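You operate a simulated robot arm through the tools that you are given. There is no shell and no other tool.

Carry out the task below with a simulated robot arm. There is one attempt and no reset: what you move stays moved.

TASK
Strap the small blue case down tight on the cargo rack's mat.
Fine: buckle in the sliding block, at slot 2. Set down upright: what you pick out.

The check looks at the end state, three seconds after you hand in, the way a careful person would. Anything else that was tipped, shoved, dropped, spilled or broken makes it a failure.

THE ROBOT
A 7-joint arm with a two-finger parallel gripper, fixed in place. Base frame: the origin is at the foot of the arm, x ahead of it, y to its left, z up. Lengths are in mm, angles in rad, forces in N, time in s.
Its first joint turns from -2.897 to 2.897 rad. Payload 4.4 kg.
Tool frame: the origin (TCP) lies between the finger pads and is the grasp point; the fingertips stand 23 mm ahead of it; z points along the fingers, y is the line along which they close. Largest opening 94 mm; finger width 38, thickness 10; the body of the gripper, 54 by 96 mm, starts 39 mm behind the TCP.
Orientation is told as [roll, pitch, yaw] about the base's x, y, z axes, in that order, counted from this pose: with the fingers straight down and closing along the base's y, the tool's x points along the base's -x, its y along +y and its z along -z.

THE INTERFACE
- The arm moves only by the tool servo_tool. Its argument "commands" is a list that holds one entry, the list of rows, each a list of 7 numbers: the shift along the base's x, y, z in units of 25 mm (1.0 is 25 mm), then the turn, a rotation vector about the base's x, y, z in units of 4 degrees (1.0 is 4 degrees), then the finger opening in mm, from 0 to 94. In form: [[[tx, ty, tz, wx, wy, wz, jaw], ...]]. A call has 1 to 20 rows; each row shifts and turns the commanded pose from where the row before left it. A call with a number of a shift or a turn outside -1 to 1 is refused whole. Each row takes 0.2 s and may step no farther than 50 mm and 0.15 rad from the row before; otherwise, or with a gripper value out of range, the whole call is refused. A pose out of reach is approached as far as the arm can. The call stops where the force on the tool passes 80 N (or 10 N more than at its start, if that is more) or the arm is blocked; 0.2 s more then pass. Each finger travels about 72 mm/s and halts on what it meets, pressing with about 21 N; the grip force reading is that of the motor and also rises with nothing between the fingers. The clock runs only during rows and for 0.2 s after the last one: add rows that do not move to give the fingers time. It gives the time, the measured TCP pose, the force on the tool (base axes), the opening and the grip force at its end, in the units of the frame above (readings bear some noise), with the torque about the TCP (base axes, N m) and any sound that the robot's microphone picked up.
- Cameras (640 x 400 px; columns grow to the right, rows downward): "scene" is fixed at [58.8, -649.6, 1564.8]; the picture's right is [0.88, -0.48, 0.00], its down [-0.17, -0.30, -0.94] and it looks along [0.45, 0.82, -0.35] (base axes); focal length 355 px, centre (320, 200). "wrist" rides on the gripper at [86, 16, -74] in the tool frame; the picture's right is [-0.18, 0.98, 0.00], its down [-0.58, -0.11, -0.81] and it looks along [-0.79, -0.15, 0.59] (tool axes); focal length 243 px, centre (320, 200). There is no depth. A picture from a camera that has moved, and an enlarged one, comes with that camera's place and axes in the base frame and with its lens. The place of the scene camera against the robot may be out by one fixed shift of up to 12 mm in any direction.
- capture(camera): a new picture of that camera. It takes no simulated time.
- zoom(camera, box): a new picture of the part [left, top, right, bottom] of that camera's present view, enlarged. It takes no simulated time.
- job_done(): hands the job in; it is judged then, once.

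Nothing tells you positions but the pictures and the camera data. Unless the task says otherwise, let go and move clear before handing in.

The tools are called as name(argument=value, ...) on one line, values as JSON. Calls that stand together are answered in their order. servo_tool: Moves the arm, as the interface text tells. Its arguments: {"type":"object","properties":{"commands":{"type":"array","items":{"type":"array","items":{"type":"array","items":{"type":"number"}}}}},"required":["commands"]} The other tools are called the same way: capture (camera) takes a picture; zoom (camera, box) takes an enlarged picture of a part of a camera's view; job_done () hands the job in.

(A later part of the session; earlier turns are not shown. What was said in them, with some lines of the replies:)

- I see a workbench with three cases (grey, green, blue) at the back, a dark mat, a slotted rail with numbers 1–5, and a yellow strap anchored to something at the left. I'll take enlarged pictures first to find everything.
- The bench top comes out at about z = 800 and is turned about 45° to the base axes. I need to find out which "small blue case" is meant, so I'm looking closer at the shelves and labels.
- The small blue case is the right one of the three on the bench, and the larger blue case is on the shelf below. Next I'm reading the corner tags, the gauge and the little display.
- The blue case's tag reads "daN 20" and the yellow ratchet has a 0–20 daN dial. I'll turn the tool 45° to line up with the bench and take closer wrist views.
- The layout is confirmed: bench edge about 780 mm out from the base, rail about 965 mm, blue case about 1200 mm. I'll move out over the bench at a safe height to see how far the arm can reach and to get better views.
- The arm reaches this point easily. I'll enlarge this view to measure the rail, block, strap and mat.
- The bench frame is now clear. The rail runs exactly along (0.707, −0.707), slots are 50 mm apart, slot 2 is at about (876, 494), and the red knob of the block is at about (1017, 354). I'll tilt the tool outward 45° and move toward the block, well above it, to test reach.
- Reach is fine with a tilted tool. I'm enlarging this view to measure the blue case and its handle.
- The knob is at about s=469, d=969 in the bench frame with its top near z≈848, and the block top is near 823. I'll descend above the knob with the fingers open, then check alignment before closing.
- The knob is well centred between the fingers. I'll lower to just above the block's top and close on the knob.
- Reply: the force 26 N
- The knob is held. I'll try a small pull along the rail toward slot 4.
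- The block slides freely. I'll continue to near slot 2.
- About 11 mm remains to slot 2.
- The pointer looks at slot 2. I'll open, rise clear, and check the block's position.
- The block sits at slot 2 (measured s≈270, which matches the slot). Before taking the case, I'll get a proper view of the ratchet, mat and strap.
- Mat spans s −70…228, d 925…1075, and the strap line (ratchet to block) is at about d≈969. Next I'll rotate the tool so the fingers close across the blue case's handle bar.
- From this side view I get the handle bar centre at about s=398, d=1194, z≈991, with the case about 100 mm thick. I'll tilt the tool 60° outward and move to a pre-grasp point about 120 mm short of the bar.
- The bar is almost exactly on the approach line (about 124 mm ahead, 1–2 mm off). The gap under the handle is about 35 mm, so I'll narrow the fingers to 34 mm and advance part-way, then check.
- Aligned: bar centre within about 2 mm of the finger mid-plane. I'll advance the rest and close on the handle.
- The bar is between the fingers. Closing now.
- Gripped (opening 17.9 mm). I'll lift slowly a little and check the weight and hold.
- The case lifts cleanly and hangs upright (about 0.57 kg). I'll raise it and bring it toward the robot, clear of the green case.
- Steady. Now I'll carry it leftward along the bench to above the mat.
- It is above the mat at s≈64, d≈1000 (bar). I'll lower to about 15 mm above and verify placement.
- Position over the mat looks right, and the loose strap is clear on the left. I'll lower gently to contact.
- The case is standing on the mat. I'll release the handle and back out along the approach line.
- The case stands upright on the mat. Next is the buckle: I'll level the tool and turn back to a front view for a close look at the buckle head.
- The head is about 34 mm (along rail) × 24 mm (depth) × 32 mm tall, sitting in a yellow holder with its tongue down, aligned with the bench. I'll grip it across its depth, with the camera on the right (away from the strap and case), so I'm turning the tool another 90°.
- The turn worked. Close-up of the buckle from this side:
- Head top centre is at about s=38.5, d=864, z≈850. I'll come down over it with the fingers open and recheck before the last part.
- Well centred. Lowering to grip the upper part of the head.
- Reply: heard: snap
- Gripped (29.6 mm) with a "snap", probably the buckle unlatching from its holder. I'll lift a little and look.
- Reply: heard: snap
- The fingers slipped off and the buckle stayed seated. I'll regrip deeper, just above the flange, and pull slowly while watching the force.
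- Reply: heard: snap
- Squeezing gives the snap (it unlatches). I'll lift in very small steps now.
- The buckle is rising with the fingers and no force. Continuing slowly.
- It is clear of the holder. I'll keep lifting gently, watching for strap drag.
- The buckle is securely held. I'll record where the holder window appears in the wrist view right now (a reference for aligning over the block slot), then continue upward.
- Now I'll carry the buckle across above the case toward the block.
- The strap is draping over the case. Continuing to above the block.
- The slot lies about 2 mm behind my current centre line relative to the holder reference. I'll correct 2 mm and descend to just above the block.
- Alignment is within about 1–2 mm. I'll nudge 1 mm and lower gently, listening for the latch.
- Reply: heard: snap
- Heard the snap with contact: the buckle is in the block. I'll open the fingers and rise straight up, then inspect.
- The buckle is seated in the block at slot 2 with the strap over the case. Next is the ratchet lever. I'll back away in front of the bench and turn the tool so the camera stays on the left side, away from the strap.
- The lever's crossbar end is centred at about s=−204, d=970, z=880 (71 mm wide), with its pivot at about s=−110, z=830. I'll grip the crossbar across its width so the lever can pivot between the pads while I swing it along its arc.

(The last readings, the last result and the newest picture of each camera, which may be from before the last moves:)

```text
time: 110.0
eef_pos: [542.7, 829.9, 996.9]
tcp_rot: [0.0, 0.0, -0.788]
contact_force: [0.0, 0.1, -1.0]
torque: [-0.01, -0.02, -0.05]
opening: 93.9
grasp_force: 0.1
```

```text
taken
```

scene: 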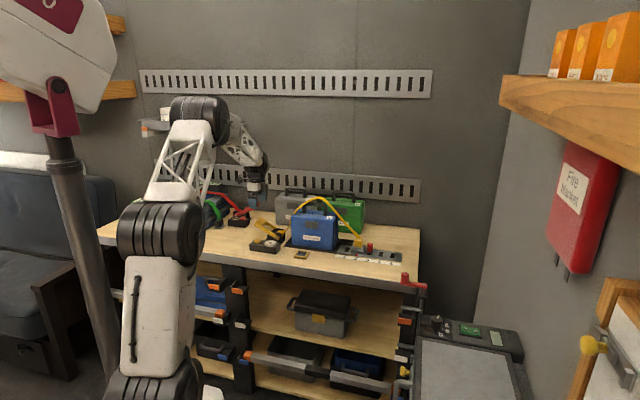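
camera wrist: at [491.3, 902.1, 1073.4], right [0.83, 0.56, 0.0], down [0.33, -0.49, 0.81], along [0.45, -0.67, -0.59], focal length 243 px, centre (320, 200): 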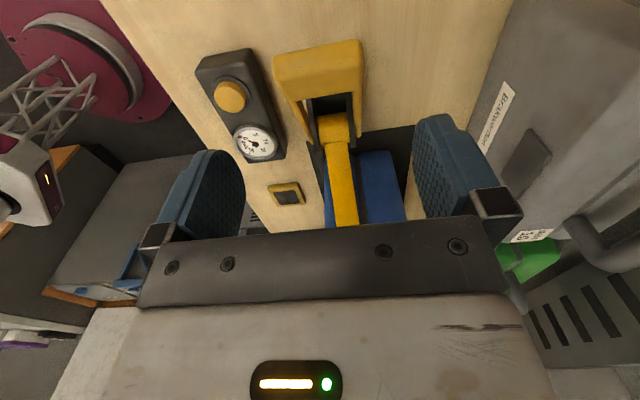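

zoom(camera="wrist", box=[190, 20, 410, 180])

zoom(camera="scene", box=[220, 165, 310, 260])

```text
2.50 times, centred on (300, 100) of wrist
camera zoom: at [491.3, 902.1, 1073.4], right [0.83, 0.56, 0.0], down [0.33, -0.49, 0.81], along [0.45, -0.67, -0.59], focal length 606 px, centre (370, 450)
```

zoom: 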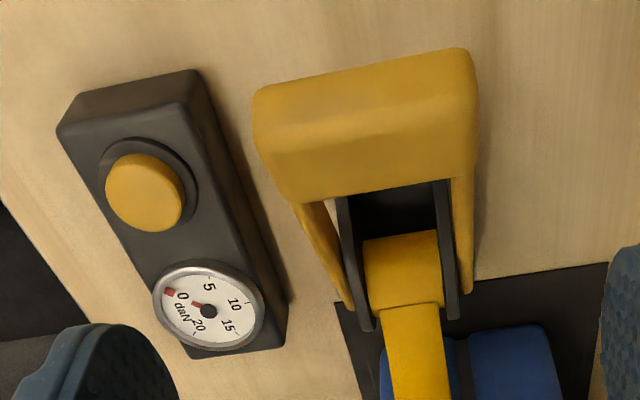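

```text
4.21 times, centred on (265, 212) of scene
camera zoom: at [58.8, -649.6, 1564.8], right [0.88, -0.48, 0.0], down [-0.17, -0.3, -0.94], along [0.45, 0.82, -0.35], focal length 1496 px, centre (552, 147)
```

zoom: 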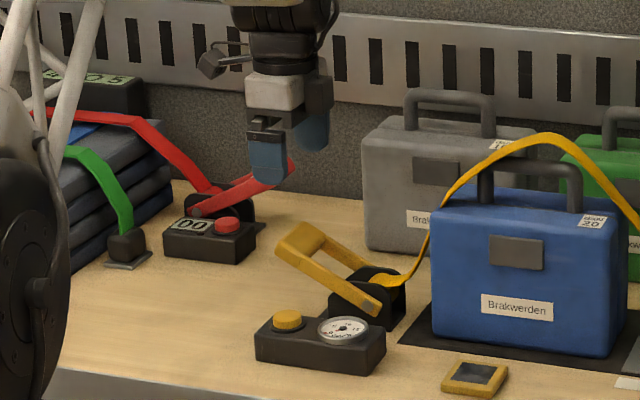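

Centred on the crossbar. Lowering around it and closing.

servo_tool(commands=[[[0.02, -0.01, -0.78, 0, 0, 0, 94], [0.02, -0.01, -0.78, 0, 0, 0, 94], [0.02, -0.01, -0.78, 0, 0, 0, 94], [0.02, -0.01, -0.78, 0, 0, 0, 94], [0.02, -0.01, -0.78, 0, 0, 0, 94], [0, 0, -0.78, 0, 0, 0, 94], [0, 0, 0, 0, 0, 0, 94]]])

capture(camera="wrist")

zoom(camera="scene", box=[220, 185, 310, 260])

```text
time: 111.6
eef_pos: [544.9, 830.0, 879.8]
tcp_rot: [0.0, 0.001, -0.786]
contact_force: [0.4, -0.4, -1.1]
torque: [0.01, -0.02, 0.01]
opening: 93.9
grasp_force: 0.0
```

```text
taken
camera wrist: at [493.6, 900.6, 955.7], right [0.83, 0.56, 0.0], down [0.33, -0.49, 0.81], along [0.46, -0.67, -0.59], focal length 243 px, centre (320, 200)
```

wrist: 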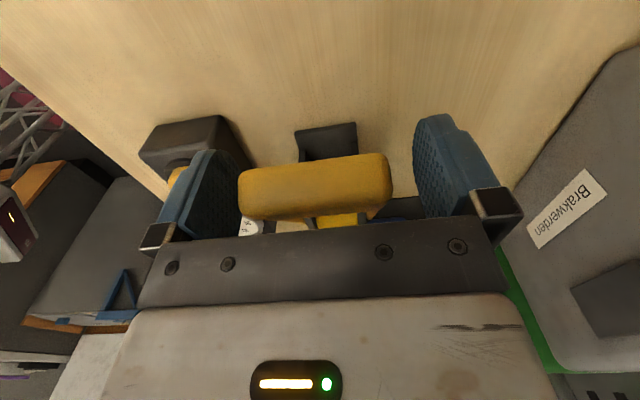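

```text
5.33 times, centred on (265, 222) of scene
camera zoom: at [58.8, -649.6, 1564.8], right [0.88, -0.48, 0.0], down [-0.17, -0.3, -0.94], along [0.45, 0.82, -0.35], focal length 1895 px, centre (613, 80)
```

zoom: 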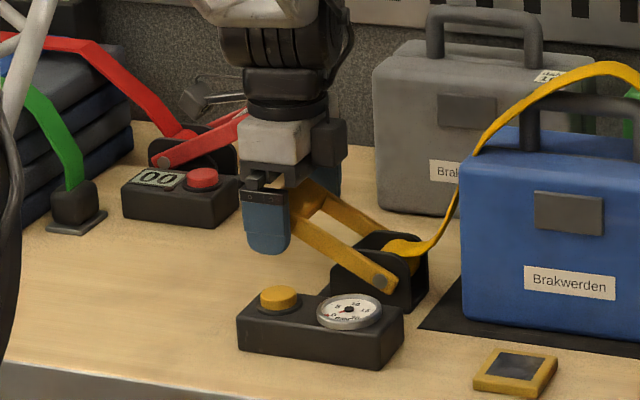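

servo_tool(commands=[[[0, 0, 0, 0, 0, 0, 75], [0, 0, 0, 0, 0, 0, 60], [0, 0, 0, 0, 0, 0, 45], [0, 0, 0, 0, 0, 0, 30], [0, 0, 0, 0, 0, 0, 30]]])

capture(camera="wrist")

```text
time: 112.8
eef_pos: [544.3, 828.1, 880.0]
tcp_rot: [-0.003, 0.002, -0.786]
contact_force: [-52.6, -53.0, 8.5]
torque: [-0.48, -0.47, 0.07]
opening: 65.8
grasp_force: 45.1
```

```text
taken
camera wrist: at [492.2, 899.8, 955.1], right [0.83, 0.56, 0.0], down [0.34, -0.49, 0.81], along [0.45, -0.67, -0.59], focal length 243 px, centre (320, 200)
```

wrist: 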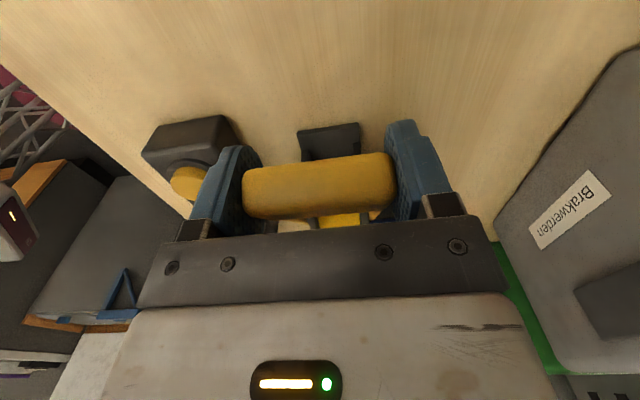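

The grip is off-centre by about 2 mm (side force 75 N toward the robot). I'll shift the tool that way to balance it.

servo_tool(commands=[[[-0.03, -0.03, 0, 0, 0, 0, 30], [-0.03, -0.03, 0, 0, 0, 0, 30], [0, 0, 0, 0, 0, 0, 30]]])

```text
time: 113.6
eef_pos: [543.8, 827.8, 880.2]
tcp_rot: [0.002, -0.002, -0.787]
contact_force: [-16.2, -2.3, -17.8]
torque: [1.0, 0.77, -0.15]
opening: 66.1
grasp_force: 44.9
```

Balanced grip, 66 mm. Now a small test swing of the lever upward along its arc.

servo_tool(commands=[[[0.13, -0.13, 0.308, 0, 0, 0, 30], [0.143, -0.143, 0.29, 0, 0, 0, 30], [0, 0, 0, 0, 0, 0, 30]]])

capture(camera="wrist")

zoom(camera="scene", box=[220, 185, 310, 260])

```text
time: 114.4
eef_pos: [549.3, 820.1, 896.4]
tcp_rot: [0.0, 0.0, -0.785]
contact_force: [-6.8, 9.2, -23.2]
torque: [-0.51, -0.01, 0.16]
opening: 66.0
grasp_force: 45.4
```

```text
taken
camera wrist: at [499.4, 892.2, 971.8], right [0.83, 0.56, 0.0], down [0.33, -0.49, 0.81], along [0.46, -0.67, -0.59], focal length 243 px, centre (320, 200)
```

wrist: 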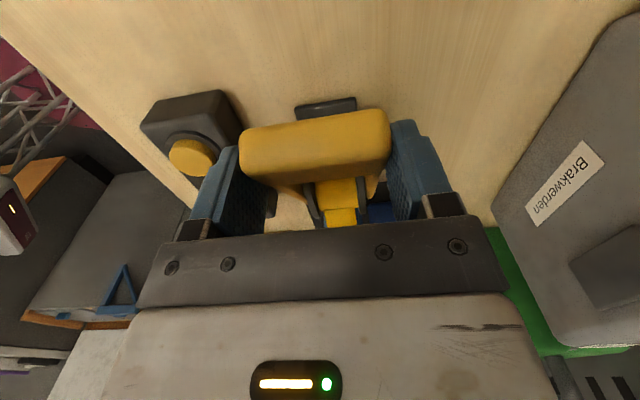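

```text
5.33 times, centred on (265, 222) of scene
camera zoom: at [58.8, -649.6, 1564.8], right [0.88, -0.48, 0.0], down [-0.17, -0.3, -0.94], along [0.45, 0.82, -0.35], focal length 1895 px, centre (613, 80)
```

zoom: 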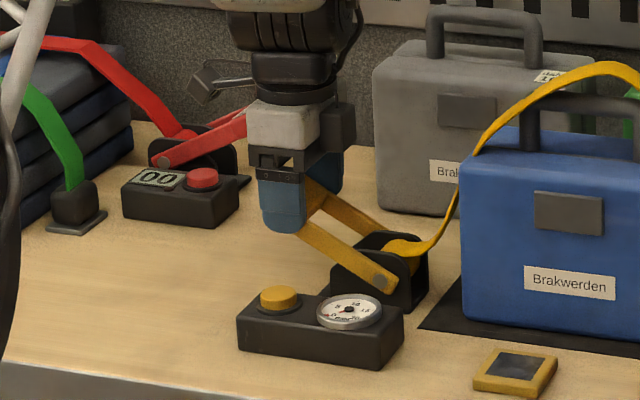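

zoom(camera="scene", box=[240, 215, 310, 260])

zoom(camera="wrist", box=[140, 60, 440, 260])

```text
8.89 times, centred on (275, 238) of scene
camera zoom: at [58.8, -649.6, 1564.8], right [0.88, -0.48, 0.0], down [-0.17, -0.3, -0.94], along [0.45, 0.82, -0.35], focal length 3158 px, centre (720, -133)
```

zoom: 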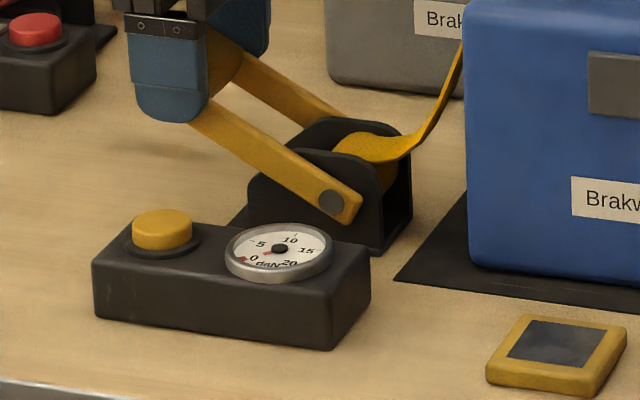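

```text
2.00 times, centred on (290, 160) of wrist
camera zoom: at [499.4, 892.2, 971.8], right [0.83, 0.56, 0.0], down [0.33, -0.49, 0.81], along [0.46, -0.67, -0.59], focal length 485 px, centre (380, 280)
```

zoom: 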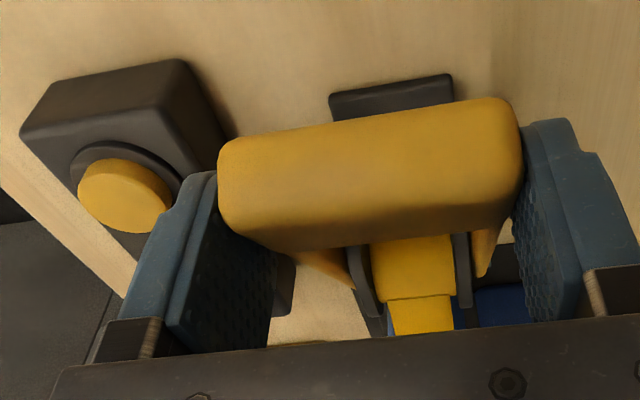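

The pads slid and the lever did not rise, so it probably rests against its upper stop and works by being pressed down. I'll release, rise, close the fingers, and try pressing the crossbar down gently.

servo_tool(commands=[[[0, 0, 0, 0, 0, 0, 80], [0, 0, 0, 0, 0, 0, 94], [0, 0, 0, 0, 0, 0, 94], [0, 0, 0.6, 0, 0, 0, 94], [0, 0, 0.8, 0, 0, 0, 94], [-0.17, 0.17, 0.8, 0, 0, 0, 60], [0, 0, 0, 0, 0, 0, 20], [0, 0, 0, 0, 0, 0, 0], [0, 0, 0, 0, 0, 0, 0], [0, 0, 0, 0, 0, 0, 0]]])

capture(camera="wrist")

zoom(camera="scene", box=[220, 185, 310, 260])

```text
time: 116.6
eef_pos: [546.2, 826.1, 949.8]
tcp_rot: [0.0, -0.001, -0.784]
contact_force: [0.8, -0.5, -0.3]
torque: [0.01, 0.0, -0.02]
opening: 0.1
grasp_force: 21.3
```

```text
taken
camera wrist: at [495.0, 896.4, 1026.4], right [0.83, 0.56, 0.0], down [0.33, -0.49, 0.81], along [0.46, -0.67, -0.59], focal length 243 px, centre (320, 200)
```

wrist: 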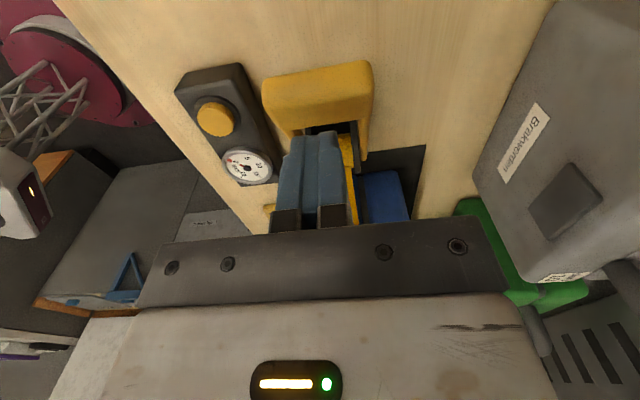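

```text
5.33 times, centred on (265, 222) of scene
camera zoom: at [58.8, -649.6, 1564.8], right [0.88, -0.48, 0.0], down [-0.17, -0.3, -0.94], along [0.45, 0.82, -0.35], focal length 1895 px, centre (613, 80)
```

zoom: 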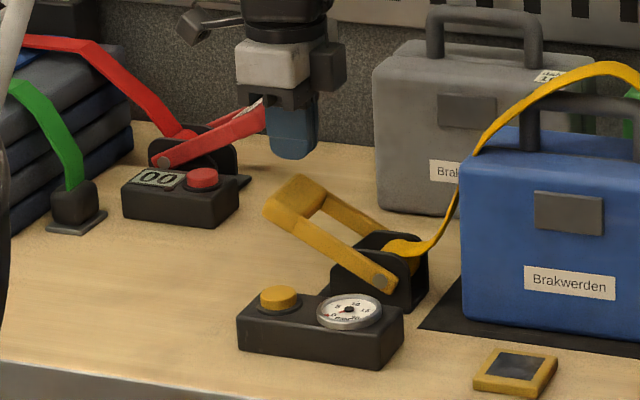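

Lever unchanged. Now pressing down on the crossbar slowly with closed fingers.

servo_tool(commands=[[[-0.14, 0.14, -0.5, 0, 0, 0, 0], [0, 0, -0.5, 0, 0, 0, 0], [0, 0, -0.3, 0, 0, 0, 0], [0, 0, -0.2, 0, 0, 0, 0], [0, 0, 0, 0, 0, 0, 0]]])

zoom(camera="scene", box=[230, 205, 310, 260])

```text
time: 117.8
eef_pos: [543.0, 829.6, 912.7]
tcp_rot: [0.001, 0.001, -0.785]
contact_force: [-0.5, 0.6, 1.1]
torque: [-0.02, 0.0, 0.0]
opening: 0.0
grasp_force: 21.1
```

```text
7.27 times, centred on (270, 232) of scene
camera zoom: at [58.8, -649.6, 1564.8], right [0.88, -0.48, 0.0], down [-0.17, -0.3, -0.94], along [0.45, 0.82, -0.35], focal length 2584 px, centre (684, -36)
```

zoom: 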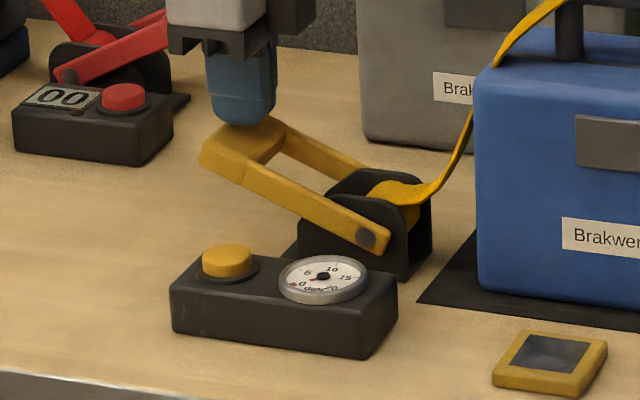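

The lever goes down easily. Continuing the down-stroke while watching the dial.

servo_tool(commands=[[[0, 0, -0.25, 0, 0, 0, 0], [0, 0, -0.25, 0, 0, 0, 0], [0, 0, -0.25, 0, 0, 0, 0], [0, 0, -0.25, 0, 0, 0, 0], [0, 0, 0, 0, 0, 0, 0]]])

zoom(camera="scene", box=[230, 205, 310, 260])

capture(camera="wrist")

```text
time: 119.0
eef_pos: [541.7, 829.2, 889.4]
tcp_rot: [0.0, 0.0, -0.786]
contact_force: [0.3, -1.5, 0.0]
torque: [0.01, 0.02, 0.03]
opening: 0.0
grasp_force: 21.3
```

```text
7.27 times, centred on (270, 232) of scene
camera zoom: at [58.8, -649.6, 1564.8], right [0.88, -0.48, 0.0], down [-0.17, -0.3, -0.94], along [0.45, 0.82, -0.35], focal length 2584 px, centre (684, -36)
```

zoom: 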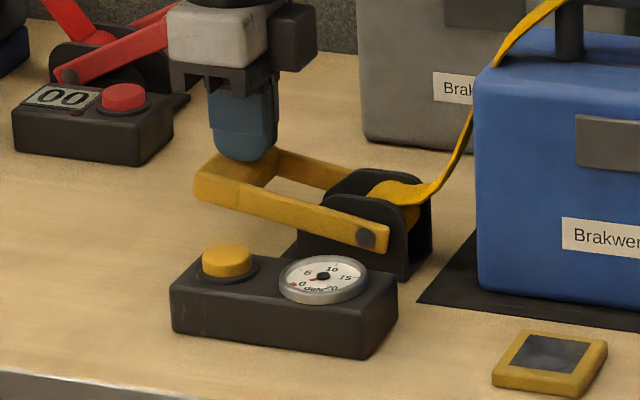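

```text
taken
camera wrist: at [491.2, 900.1, 964.3], right [0.83, 0.56, 0.0], down [0.33, -0.49, 0.81], along [0.46, -0.67, -0.59], focal length 243 px, centre (320, 200)
```

wrist: 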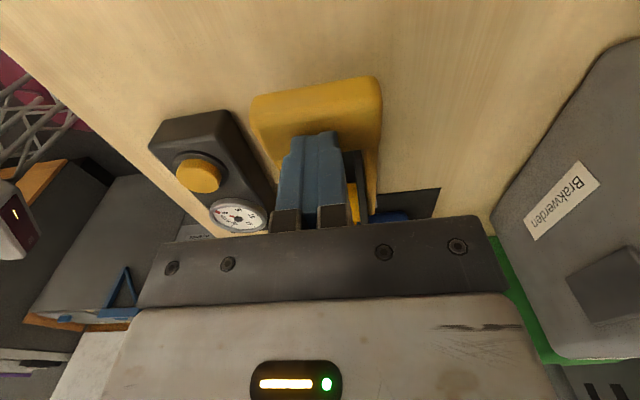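

servo_tool(commands=[[[0, 0, -0.25, 0, 0, 0, 0], [0, 0, -0.25, 0, 0, 0, 0], [0, 0, -0.25, 0, 0, 0, 0], [0, 0, -0.25, 0, 0, 0, 0], [0, 0, 0, 0, 0, 0, 0]]])

zoom(camera="scene", box=[230, 205, 310, 260])

```text
time: 120.0
eef_pos: [544.4, 832.0, 875.0]
tcp_rot: [0.012, 0.003, -0.785]
contact_force: [2.5, 1.3, 20.7]
torque: [0.29, 0.26, -0.11]
opening: 0.2
grasp_force: 21.6
stopped in row 5: the force on the tool passed its limit at 88 N (the readings are from after the stop); the commanded pose is now the measured one
```

```text
7.27 times, centred on (270, 232) of scene
camera zoom: at [58.8, -649.6, 1564.8], right [0.88, -0.48, 0.0], down [-0.17, -0.3, -0.94], along [0.45, 0.82, -0.35], focal length 2584 px, centre (684, -36)
```

zoom: 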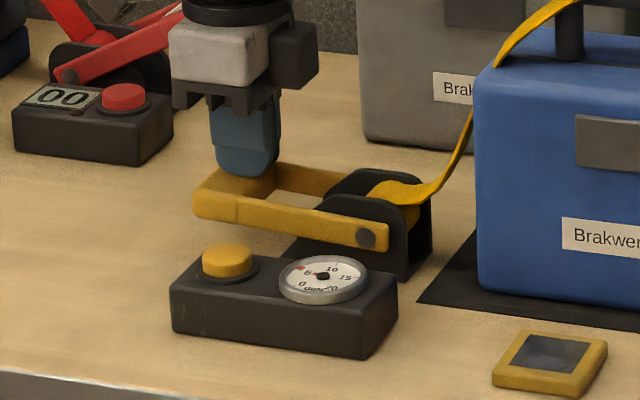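

The lever reached its lower stop (force limit), and the dial needle has moved. I'm reading the dial.

zoom(camera="scene", box=[256, 234, 286, 252])

zoom(camera="wrist", box=[180, 130, 300, 250])

zoom(camera="scene", box=[240, 180, 400, 270])

```text
16.00 times, centred on (271, 243) of scene
camera zoom: at [58.8, -649.6, 1564.8], right [0.88, -0.48, 0.0], down [-0.17, -0.3, -0.94], along [0.45, 0.82, -0.35], focal length 5684 px, centre (1104, -488)
```

zoom: 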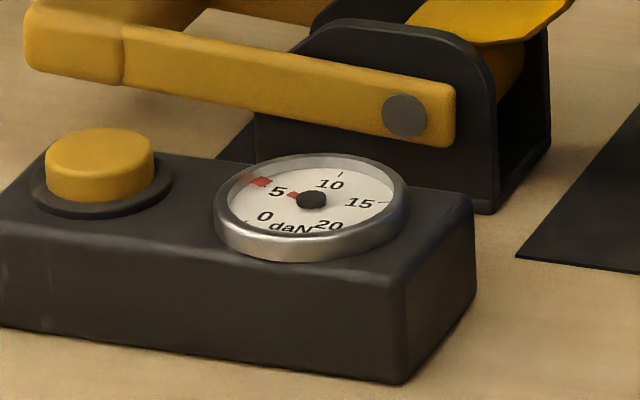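

```text
3.33 times, centred on (240, 190) of wrist
camera zoom: at [492.1, 902.1, 951.8], right [0.83, 0.56, 0.01], down [0.33, -0.5, 0.8], along [0.46, -0.66, -0.6], focal length 809 px, centre (587, 233)
```

zoom: 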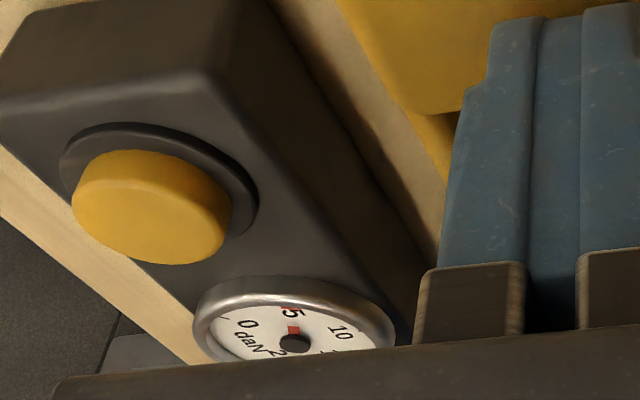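

```text
4.00 times, centred on (320, 225) of scene
camera zoom: at [58.8, -649.6, 1564.8], right [0.88, -0.48, 0.0], down [-0.17, -0.3, -0.94], along [0.45, 0.82, -0.35], focal length 1421 px, centre (320, 100)
```

zoom: 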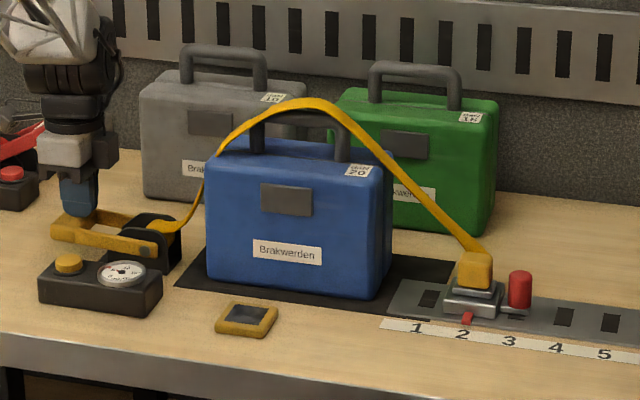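

The down-stroke tightened the strap: the dial reads about 5 daN and the slack is going. I'll raise the fingers and see whether the lever returns and the dial holds.

servo_tool(commands=[[[0, 0, 0.4, 0, 0, 0, 0], [0, 0, 0.6, 0, 0, 0, 0], [0, 0, 0.8, 0, 0, 0, 0], [0, 0, 0.8, 0, 0, 0, 0], [0, 0, 0, 0, 0, 0, 0]]])

zoom(camera="scene", box=[230, 205, 310, 260])

zoom(camera="scene", box=[256, 234, 286, 252])

```text
time: 121.2
eef_pos: [543.2, 831.2, 937.4]
tcp_rot: [0.007, 0.001, -0.784]
contact_force: [-0.5, 0.1, 0.1]
torque: [0.03, 0.0, 0.03]
opening: 0.1
grasp_force: 20.8
```

```text
7.27 times, centred on (270, 232) of scene
camera zoom: at [58.8, -649.6, 1564.8], right [0.88, -0.48, 0.0], down [-0.17, -0.3, -0.94], along [0.45, 0.82, -0.35], focal length 2584 px, centre (684, -36)
```

zoom: 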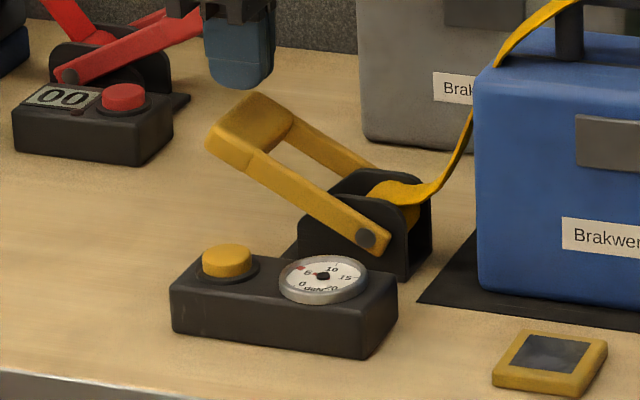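

```text
16.00 times, centred on (271, 243) of scene
camera zoom: at [58.8, -649.6, 1564.8], right [0.88, -0.48, 0.0], down [-0.17, -0.3, -0.94], along [0.45, 0.82, -0.35], focal length 5684 px, centre (1104, -488)
```

zoom: 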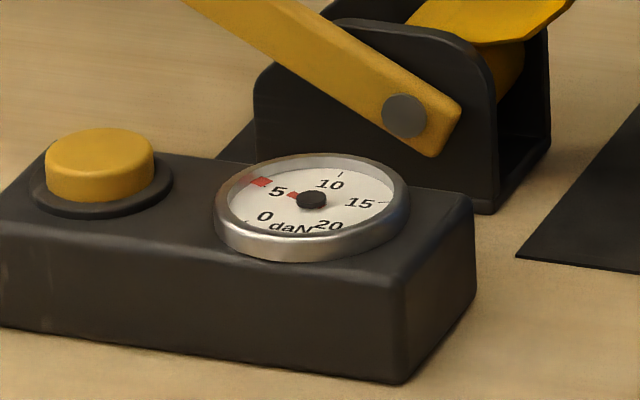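

The lever springs back and the dial holds at about 5. I'll press again in stages, reading the dial, to learn whether tension rises continuously or per stroke.

servo_tool(commands=[[[0, 0, -0.5, 0, 0, 0, 0], [0, 0, -0.4, 0, 0, 0, 0], [0, 0, -0.4, 0, 0, 0, 0], [0, 0, -0.3, 0, 0, 0, 0], [0, 0, 0, 0, 0, 0, 0]]])

zoom(camera="scene", box=[240, 225, 288, 252])

```text
time: 122.4
eef_pos: [542.8, 831.7, 897.6]
tcp_rot: [0.006, 0.001, -0.783]
contact_force: [1.5, -0.2, 0.5]
torque: [-0.02, 0.01, 0.01]
opening: 0.0
grasp_force: 21.2
```

```text
13.33 times, centred on (264, 238) of scene
camera zoom: at [58.8, -649.6, 1564.8], right [0.88, -0.48, 0.0], down [-0.17, -0.3, -0.94], along [0.45, 0.82, -0.35], focal length 4737 px, centre (1067, -313)
```

zoom: 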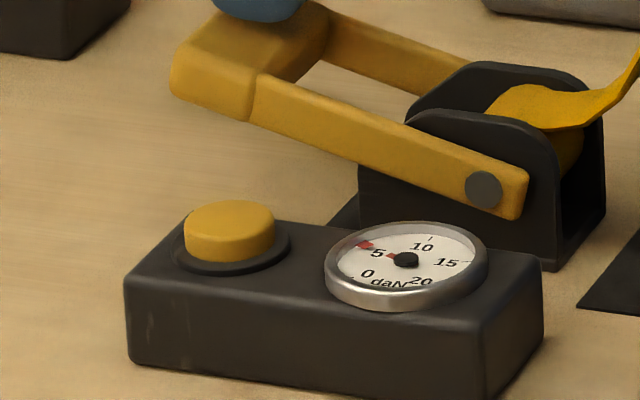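

servo_tool(commands=[[[0, 0, -0.2, 0, 0, 0, 0], [0, 0, -0.2, 0, 0, 0, 0], [0, 0, -0.1, 0, 0, 0, 0], [0, 0, 0, 0, 0, 0, 0]]])

zoom(camera="scene", box=[240, 225, 288, 252])

```text
time: 123.4
eef_pos: [544.1, 830.9, 885.1]
tcp_rot: [0.007, 0.003, -0.786]
contact_force: [-1.0, -0.2, 1.6]
torque: [-0.01, 0.02, 0.02]
opening: 0.0
grasp_force: 21.1
```

```text
13.33 times, centred on (264, 238) of scene
camera zoom: at [58.8, -649.6, 1564.8], right [0.88, -0.48, 0.0], down [-0.17, -0.3, -0.94], along [0.45, 0.82, -0.35], focal length 4737 px, centre (1067, -313)
```

zoom: 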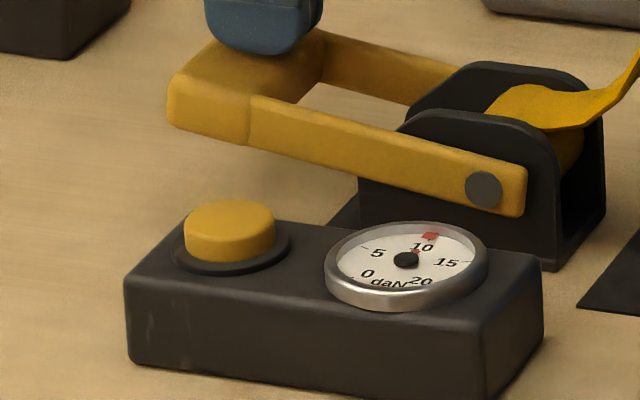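

Each full stroke adds 5 daN; it now reads 10. Two more strokes should give 20. Raising fully, then the third stroke.

servo_tool(commands=[[[0, 0, 0.5, 0, 0, 0, 0], [0, 0, 0.8, 0, 0, 0, 0], [0, 0, 0.8, 0, 0, 0, 0], [0, 0, 0, 0, 0, 0, 0], [0, 0, 0, 0, 0, 0, 0]]])

zoom(camera="scene", box=[230, 205, 310, 260])

```text
time: 124.6
eef_pos: [543.0, 831.0, 937.6]
tcp_rot: [0.006, 0.003, -0.785]
contact_force: [-0.2, 0.6, -0.2]
torque: [0.03, 0.01, 0.01]
opening: 0.0
grasp_force: 20.9
```

```text
7.27 times, centred on (270, 232) of scene
camera zoom: at [58.8, -649.6, 1564.8], right [0.88, -0.48, 0.0], down [-0.17, -0.3, -0.94], along [0.45, 0.82, -0.35], focal length 2584 px, centre (684, -36)
```

zoom: 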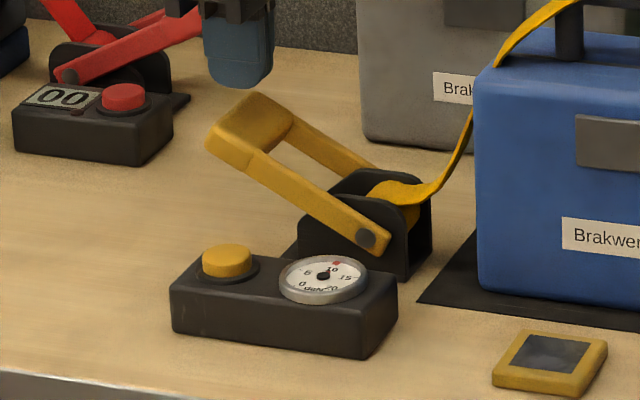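

servo_tool(commands=[[[0, 0, -0.5, 0, 0, 0, 0], [0, 0, -0.5, 0, 0, 0, 0], [0, 0, -0.5, 0, 0, 0, 0], [0, 0, -0.4, 0, 0, 0, 0], [0, 0, -0.2, 0, 0, 0, 0], [0, 0, 0, 0, 0, 0, 0]]])

zoom(camera="scene", box=[240, 225, 288, 252])

zoom(camera="scene", box=[240, 180, 400, 270])

```text
time: 126.0
eef_pos: [543.5, 830.3, 884.5]
tcp_rot: [0.008, 0.002, -0.785]
contact_force: [-0.8, -0.1, 0.8]
torque: [-0.01, 0.06, 0.03]
opening: 0.0
grasp_force: 21.2
```

```text
13.33 times, centred on (264, 238) of scene
camera zoom: at [58.8, -649.6, 1564.8], right [0.88, -0.48, 0.0], down [-0.17, -0.3, -0.94], along [0.45, 0.82, -0.35], focal length 4737 px, centre (1067, -313)
```

zoom: 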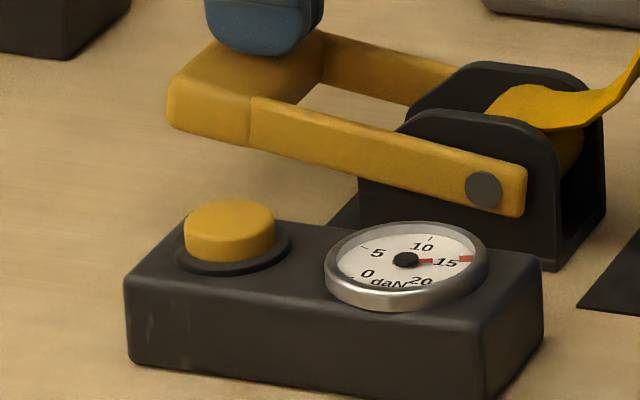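

```text
4.00 times, centred on (320, 225) of scene
camera zoom: at [58.8, -649.6, 1564.8], right [0.88, -0.48, 0.0], down [-0.17, -0.3, -0.94], along [0.45, 0.82, -0.35], focal length 1421 px, centre (320, 100)
```

zoom: 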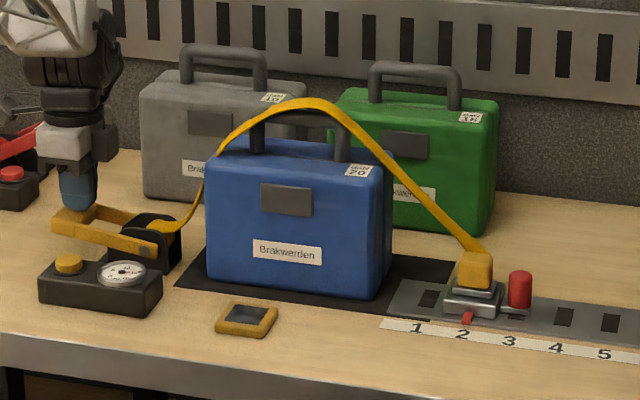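

It reads 15. One more full stroke.

servo_tool(commands=[[[0, 0, 0.5, 0, 0, 0, 0], [0, 0, 0.8, 0, 0, 0, 0], [0, 0, 0.8, 0, 0, 0, 0], [0, 0, 0, 0, 0, 0, 0], [0, 0, 0, 0, 0, 0, 0]]])

zoom(camera="scene", box=[230, 205, 310, 260])

servo_tool(commands=[[[0, 0, -0.5, 0, 0, 0, 0], [0, 0, -0.5, 0, 0, 0, 0], [0, 0, -0.5, 0, 0, 0, 0], [0, 0, -0.4, 0, 0, 0, 0], [0, 0, -0.2, 0, 0, 0, 0], [0, 0, 0, 0, 0, 0, 0]]])

zoom(camera="scene", box=[240, 225, 288, 252])

```text
time: 127.2
eef_pos: [543.2, 831.7, 937.7]
tcp_rot: [0.007, 0.003, -0.784]
contact_force: [-0.5, -0.2, 0.6]
torque: [-0.03, 0.02, 0.0]
opening: 0.1
grasp_force: 21.4
```

```text
7.27 times, centred on (270, 232) of scene
camera zoom: at [58.8, -649.6, 1564.8], right [0.88, -0.48, 0.0], down [-0.17, -0.3, -0.94], along [0.45, 0.82, -0.35], focal length 2584 px, centre (684, -36)
```

zoom: 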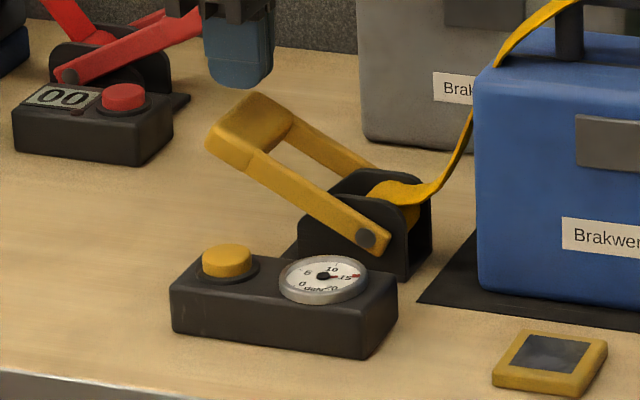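

```text
time: 128.6
eef_pos: [545.4, 830.6, 884.1]
tcp_rot: [0.007, 0.001, -0.785]
contact_force: [-0.1, -0.5, 1.6]
torque: [0.0, 0.0, 0.04]
opening: 0.0
grasp_force: 21.3
```

```text
13.33 times, centred on (264, 238) of scene
camera zoom: at [58.8, -649.6, 1564.8], right [0.88, -0.48, 0.0], down [-0.17, -0.3, -0.94], along [0.45, 0.82, -0.35], focal length 4737 px, centre (1067, -313)
```

zoom: 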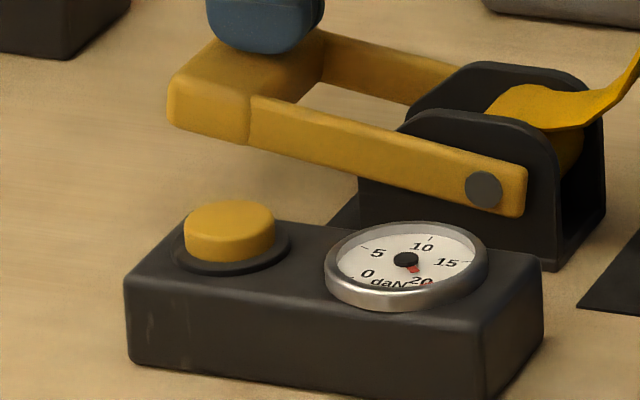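

The dial reads 20. I'll lift off the lever, move clear, and inspect everything.

servo_tool(commands=[[[0, 0, 0.4, 0, 0, 0, 0], [0, 0, 0.7, 0, 0, 0, 0], [0, 0, 0.9, 0, 0, 0, 0], [0, 0, 0.9, 0, 0, 0, 0], [0, 0, 0.9, 0, 0, 0, 0], [0, 0, 0.9, 0, 0, 0, 0], [-0.5, -0.5, 0.9, 0, 0, 0, 20], [-0.7, -0.7, 0.9, 0, 0, 0, 20], [-0.7, -0.7, 0.5, 0, 0, 0, 20], [-0.7, -0.7, 0, 0, 0, 0, 20], [-0.7, -0.7, 0, 0, 0, 0, 20], [-0.7, -0.7, 0, 0, 0, 0, 20], [-0.7, -0.7, 0, 0, 0, 0, 20], [-0.7, -0.7, 0, 0, 0, 0, 20], [0, 0, 0, 0, 0, 0, 20]]])

capture(camera="scene")

zoom(camera="scene", box=[240, 180, 400, 270])

zoom(camera="scene", box=[240, 225, 288, 252])

zoom(camera="scene", box=[330, 215, 390, 265])

```text
time: 131.8
eef_pos: [406.9, 696.2, 1059.0]
tcp_rot: [0.007, 0.003, -0.785]
contact_force: [0.3, 0.4, -0.2]
torque: [0.02, 0.02, -0.03]
opening: 20.0
grasp_force: 0.1
```

```text
taken
```

scene: 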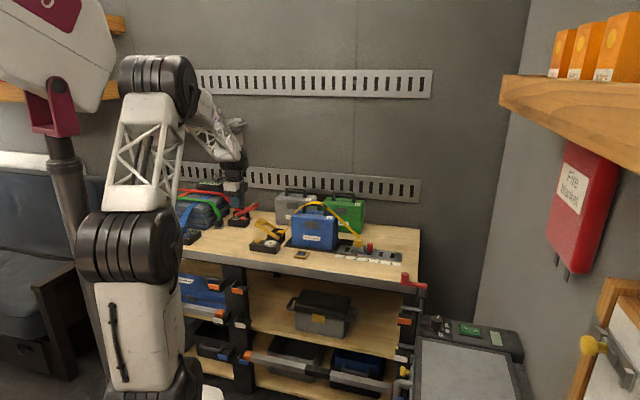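

```text
4.00 times, centred on (320, 225) of scene
camera zoom: at [58.8, -649.6, 1564.8], right [0.88, -0.48, 0.0], down [-0.17, -0.3, -0.94], along [0.45, 0.82, -0.35], focal length 1421 px, centre (320, 100)
```

zoom: 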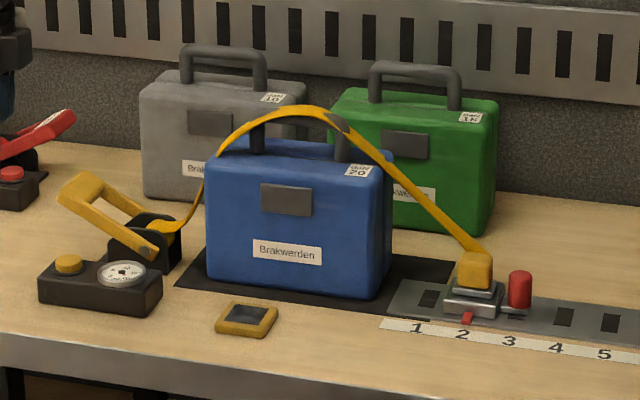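

```text
13.33 times, centred on (264, 238) of scene
camera zoom: at [58.8, -649.6, 1564.8], right [0.88, -0.48, 0.0], down [-0.17, -0.3, -0.94], along [0.45, 0.82, -0.35], focal length 4737 px, centre (1067, -313)
```

zoom: 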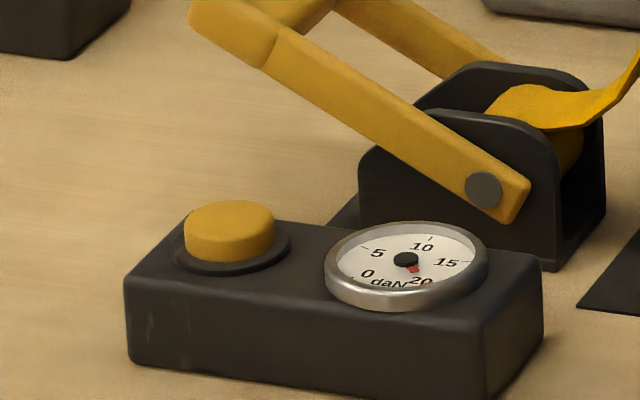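

```text
8.00 times, centred on (360, 240) of scene
camera zoom: at [58.8, -649.6, 1564.8], right [0.88, -0.48, 0.0], down [-0.17, -0.3, -0.94], along [0.45, 0.82, -0.35], focal length 2842 px, centre (0, -120)
```

zoom: 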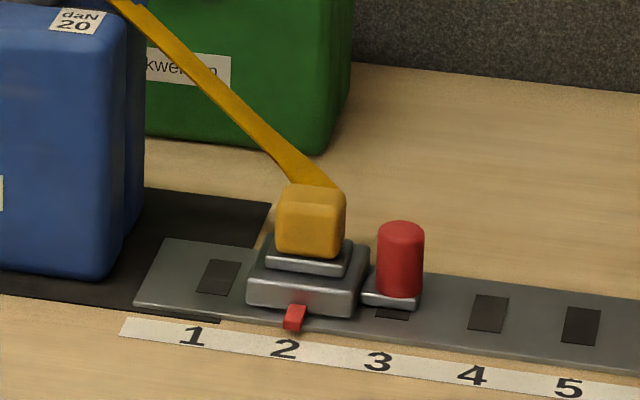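

capture(camera="wrist")

zoom(camera="scene", box=[170, 170, 290, 260])

zoom(camera="scene", box=[280, 190, 350, 260])

```text
taken
camera wrist: at [356.4, 766.4, 1135.9], right [0.83, 0.56, 0.01], down [0.33, -0.49, 0.8], along [0.46, -0.66, -0.59], focal length 243 px, centre (320, 200)
```

wrist: 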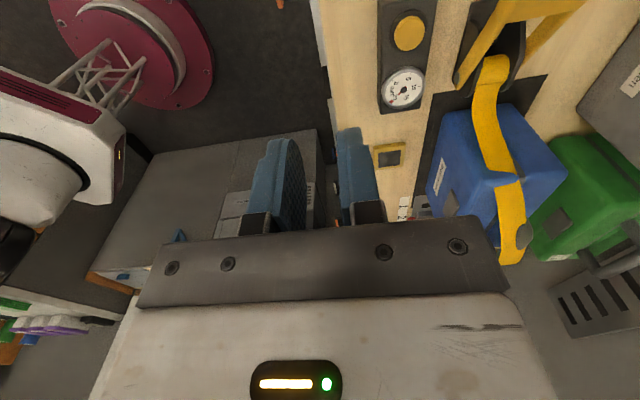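

```text
4.44 times, centred on (230, 215) of scene
camera zoom: at [58.8, -649.6, 1564.8], right [0.88, -0.48, 0.0], down [-0.17, -0.3, -0.94], along [0.45, 0.82, -0.35], focal length 1579 px, centre (720, 133)
```

zoom: 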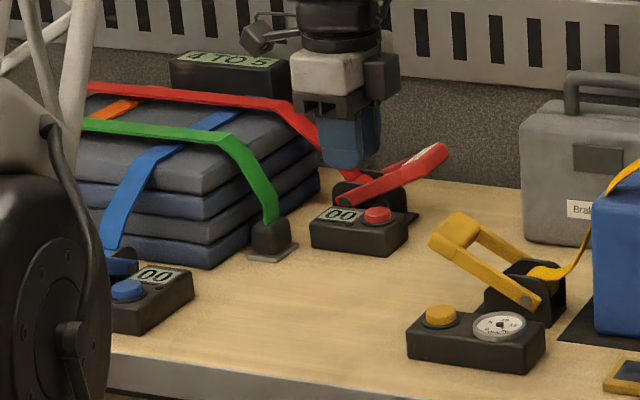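

```text
5.71 times, centred on (315, 225) of scene
camera zoom: at [58.8, -649.6, 1564.8], right [0.88, -0.48, 0.0], down [-0.17, -0.3, -0.94], along [0.45, 0.82, -0.35], focal length 2030 px, centre (349, 57)
```

zoom: 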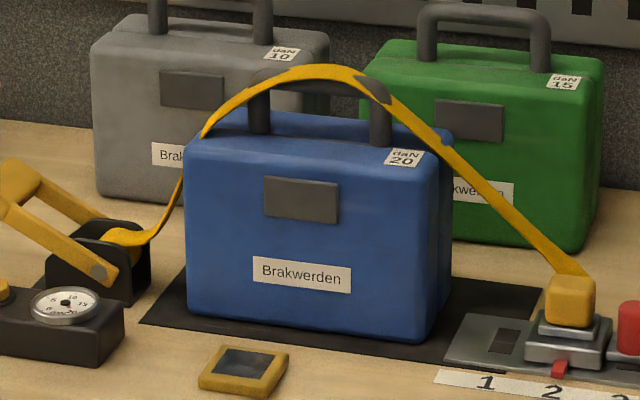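

The blue case stands upright on the mat with the strap over it. The buckle is latched in the block at slot 2 and the dial holds at 20 daN, matching the tag. Nothing else was disturbed and the arm is clear, so I'm handing in.

job_done()

```text
The job is handed in.
```

The small blue case is strapped down upright on the cargo rack's mat, and I've handed the job in. I haven't seen the result of the check.

- **Block and buckle:** The sliding block was moved from slot 5 to slot 2. The buckle went in with a snap and stayed there when I let go.
- **Strap:** It runs over the case and lies across the top of the handle.
- **Tension:** The dial reads 20 daN, after four lever strokes of 5 daN each. The task only said "tight", so I took the "daN 20" tag on the case as the target.
- **Slip along the way:** On the first try the fingers slipped off the buckle while it was still in its holder. I gripped it again a little deeper and it came out cleanly.
- **Everything else:** In the last pictures the other cases, straps and levers look undisturbed, and the arm is clear of the bench.
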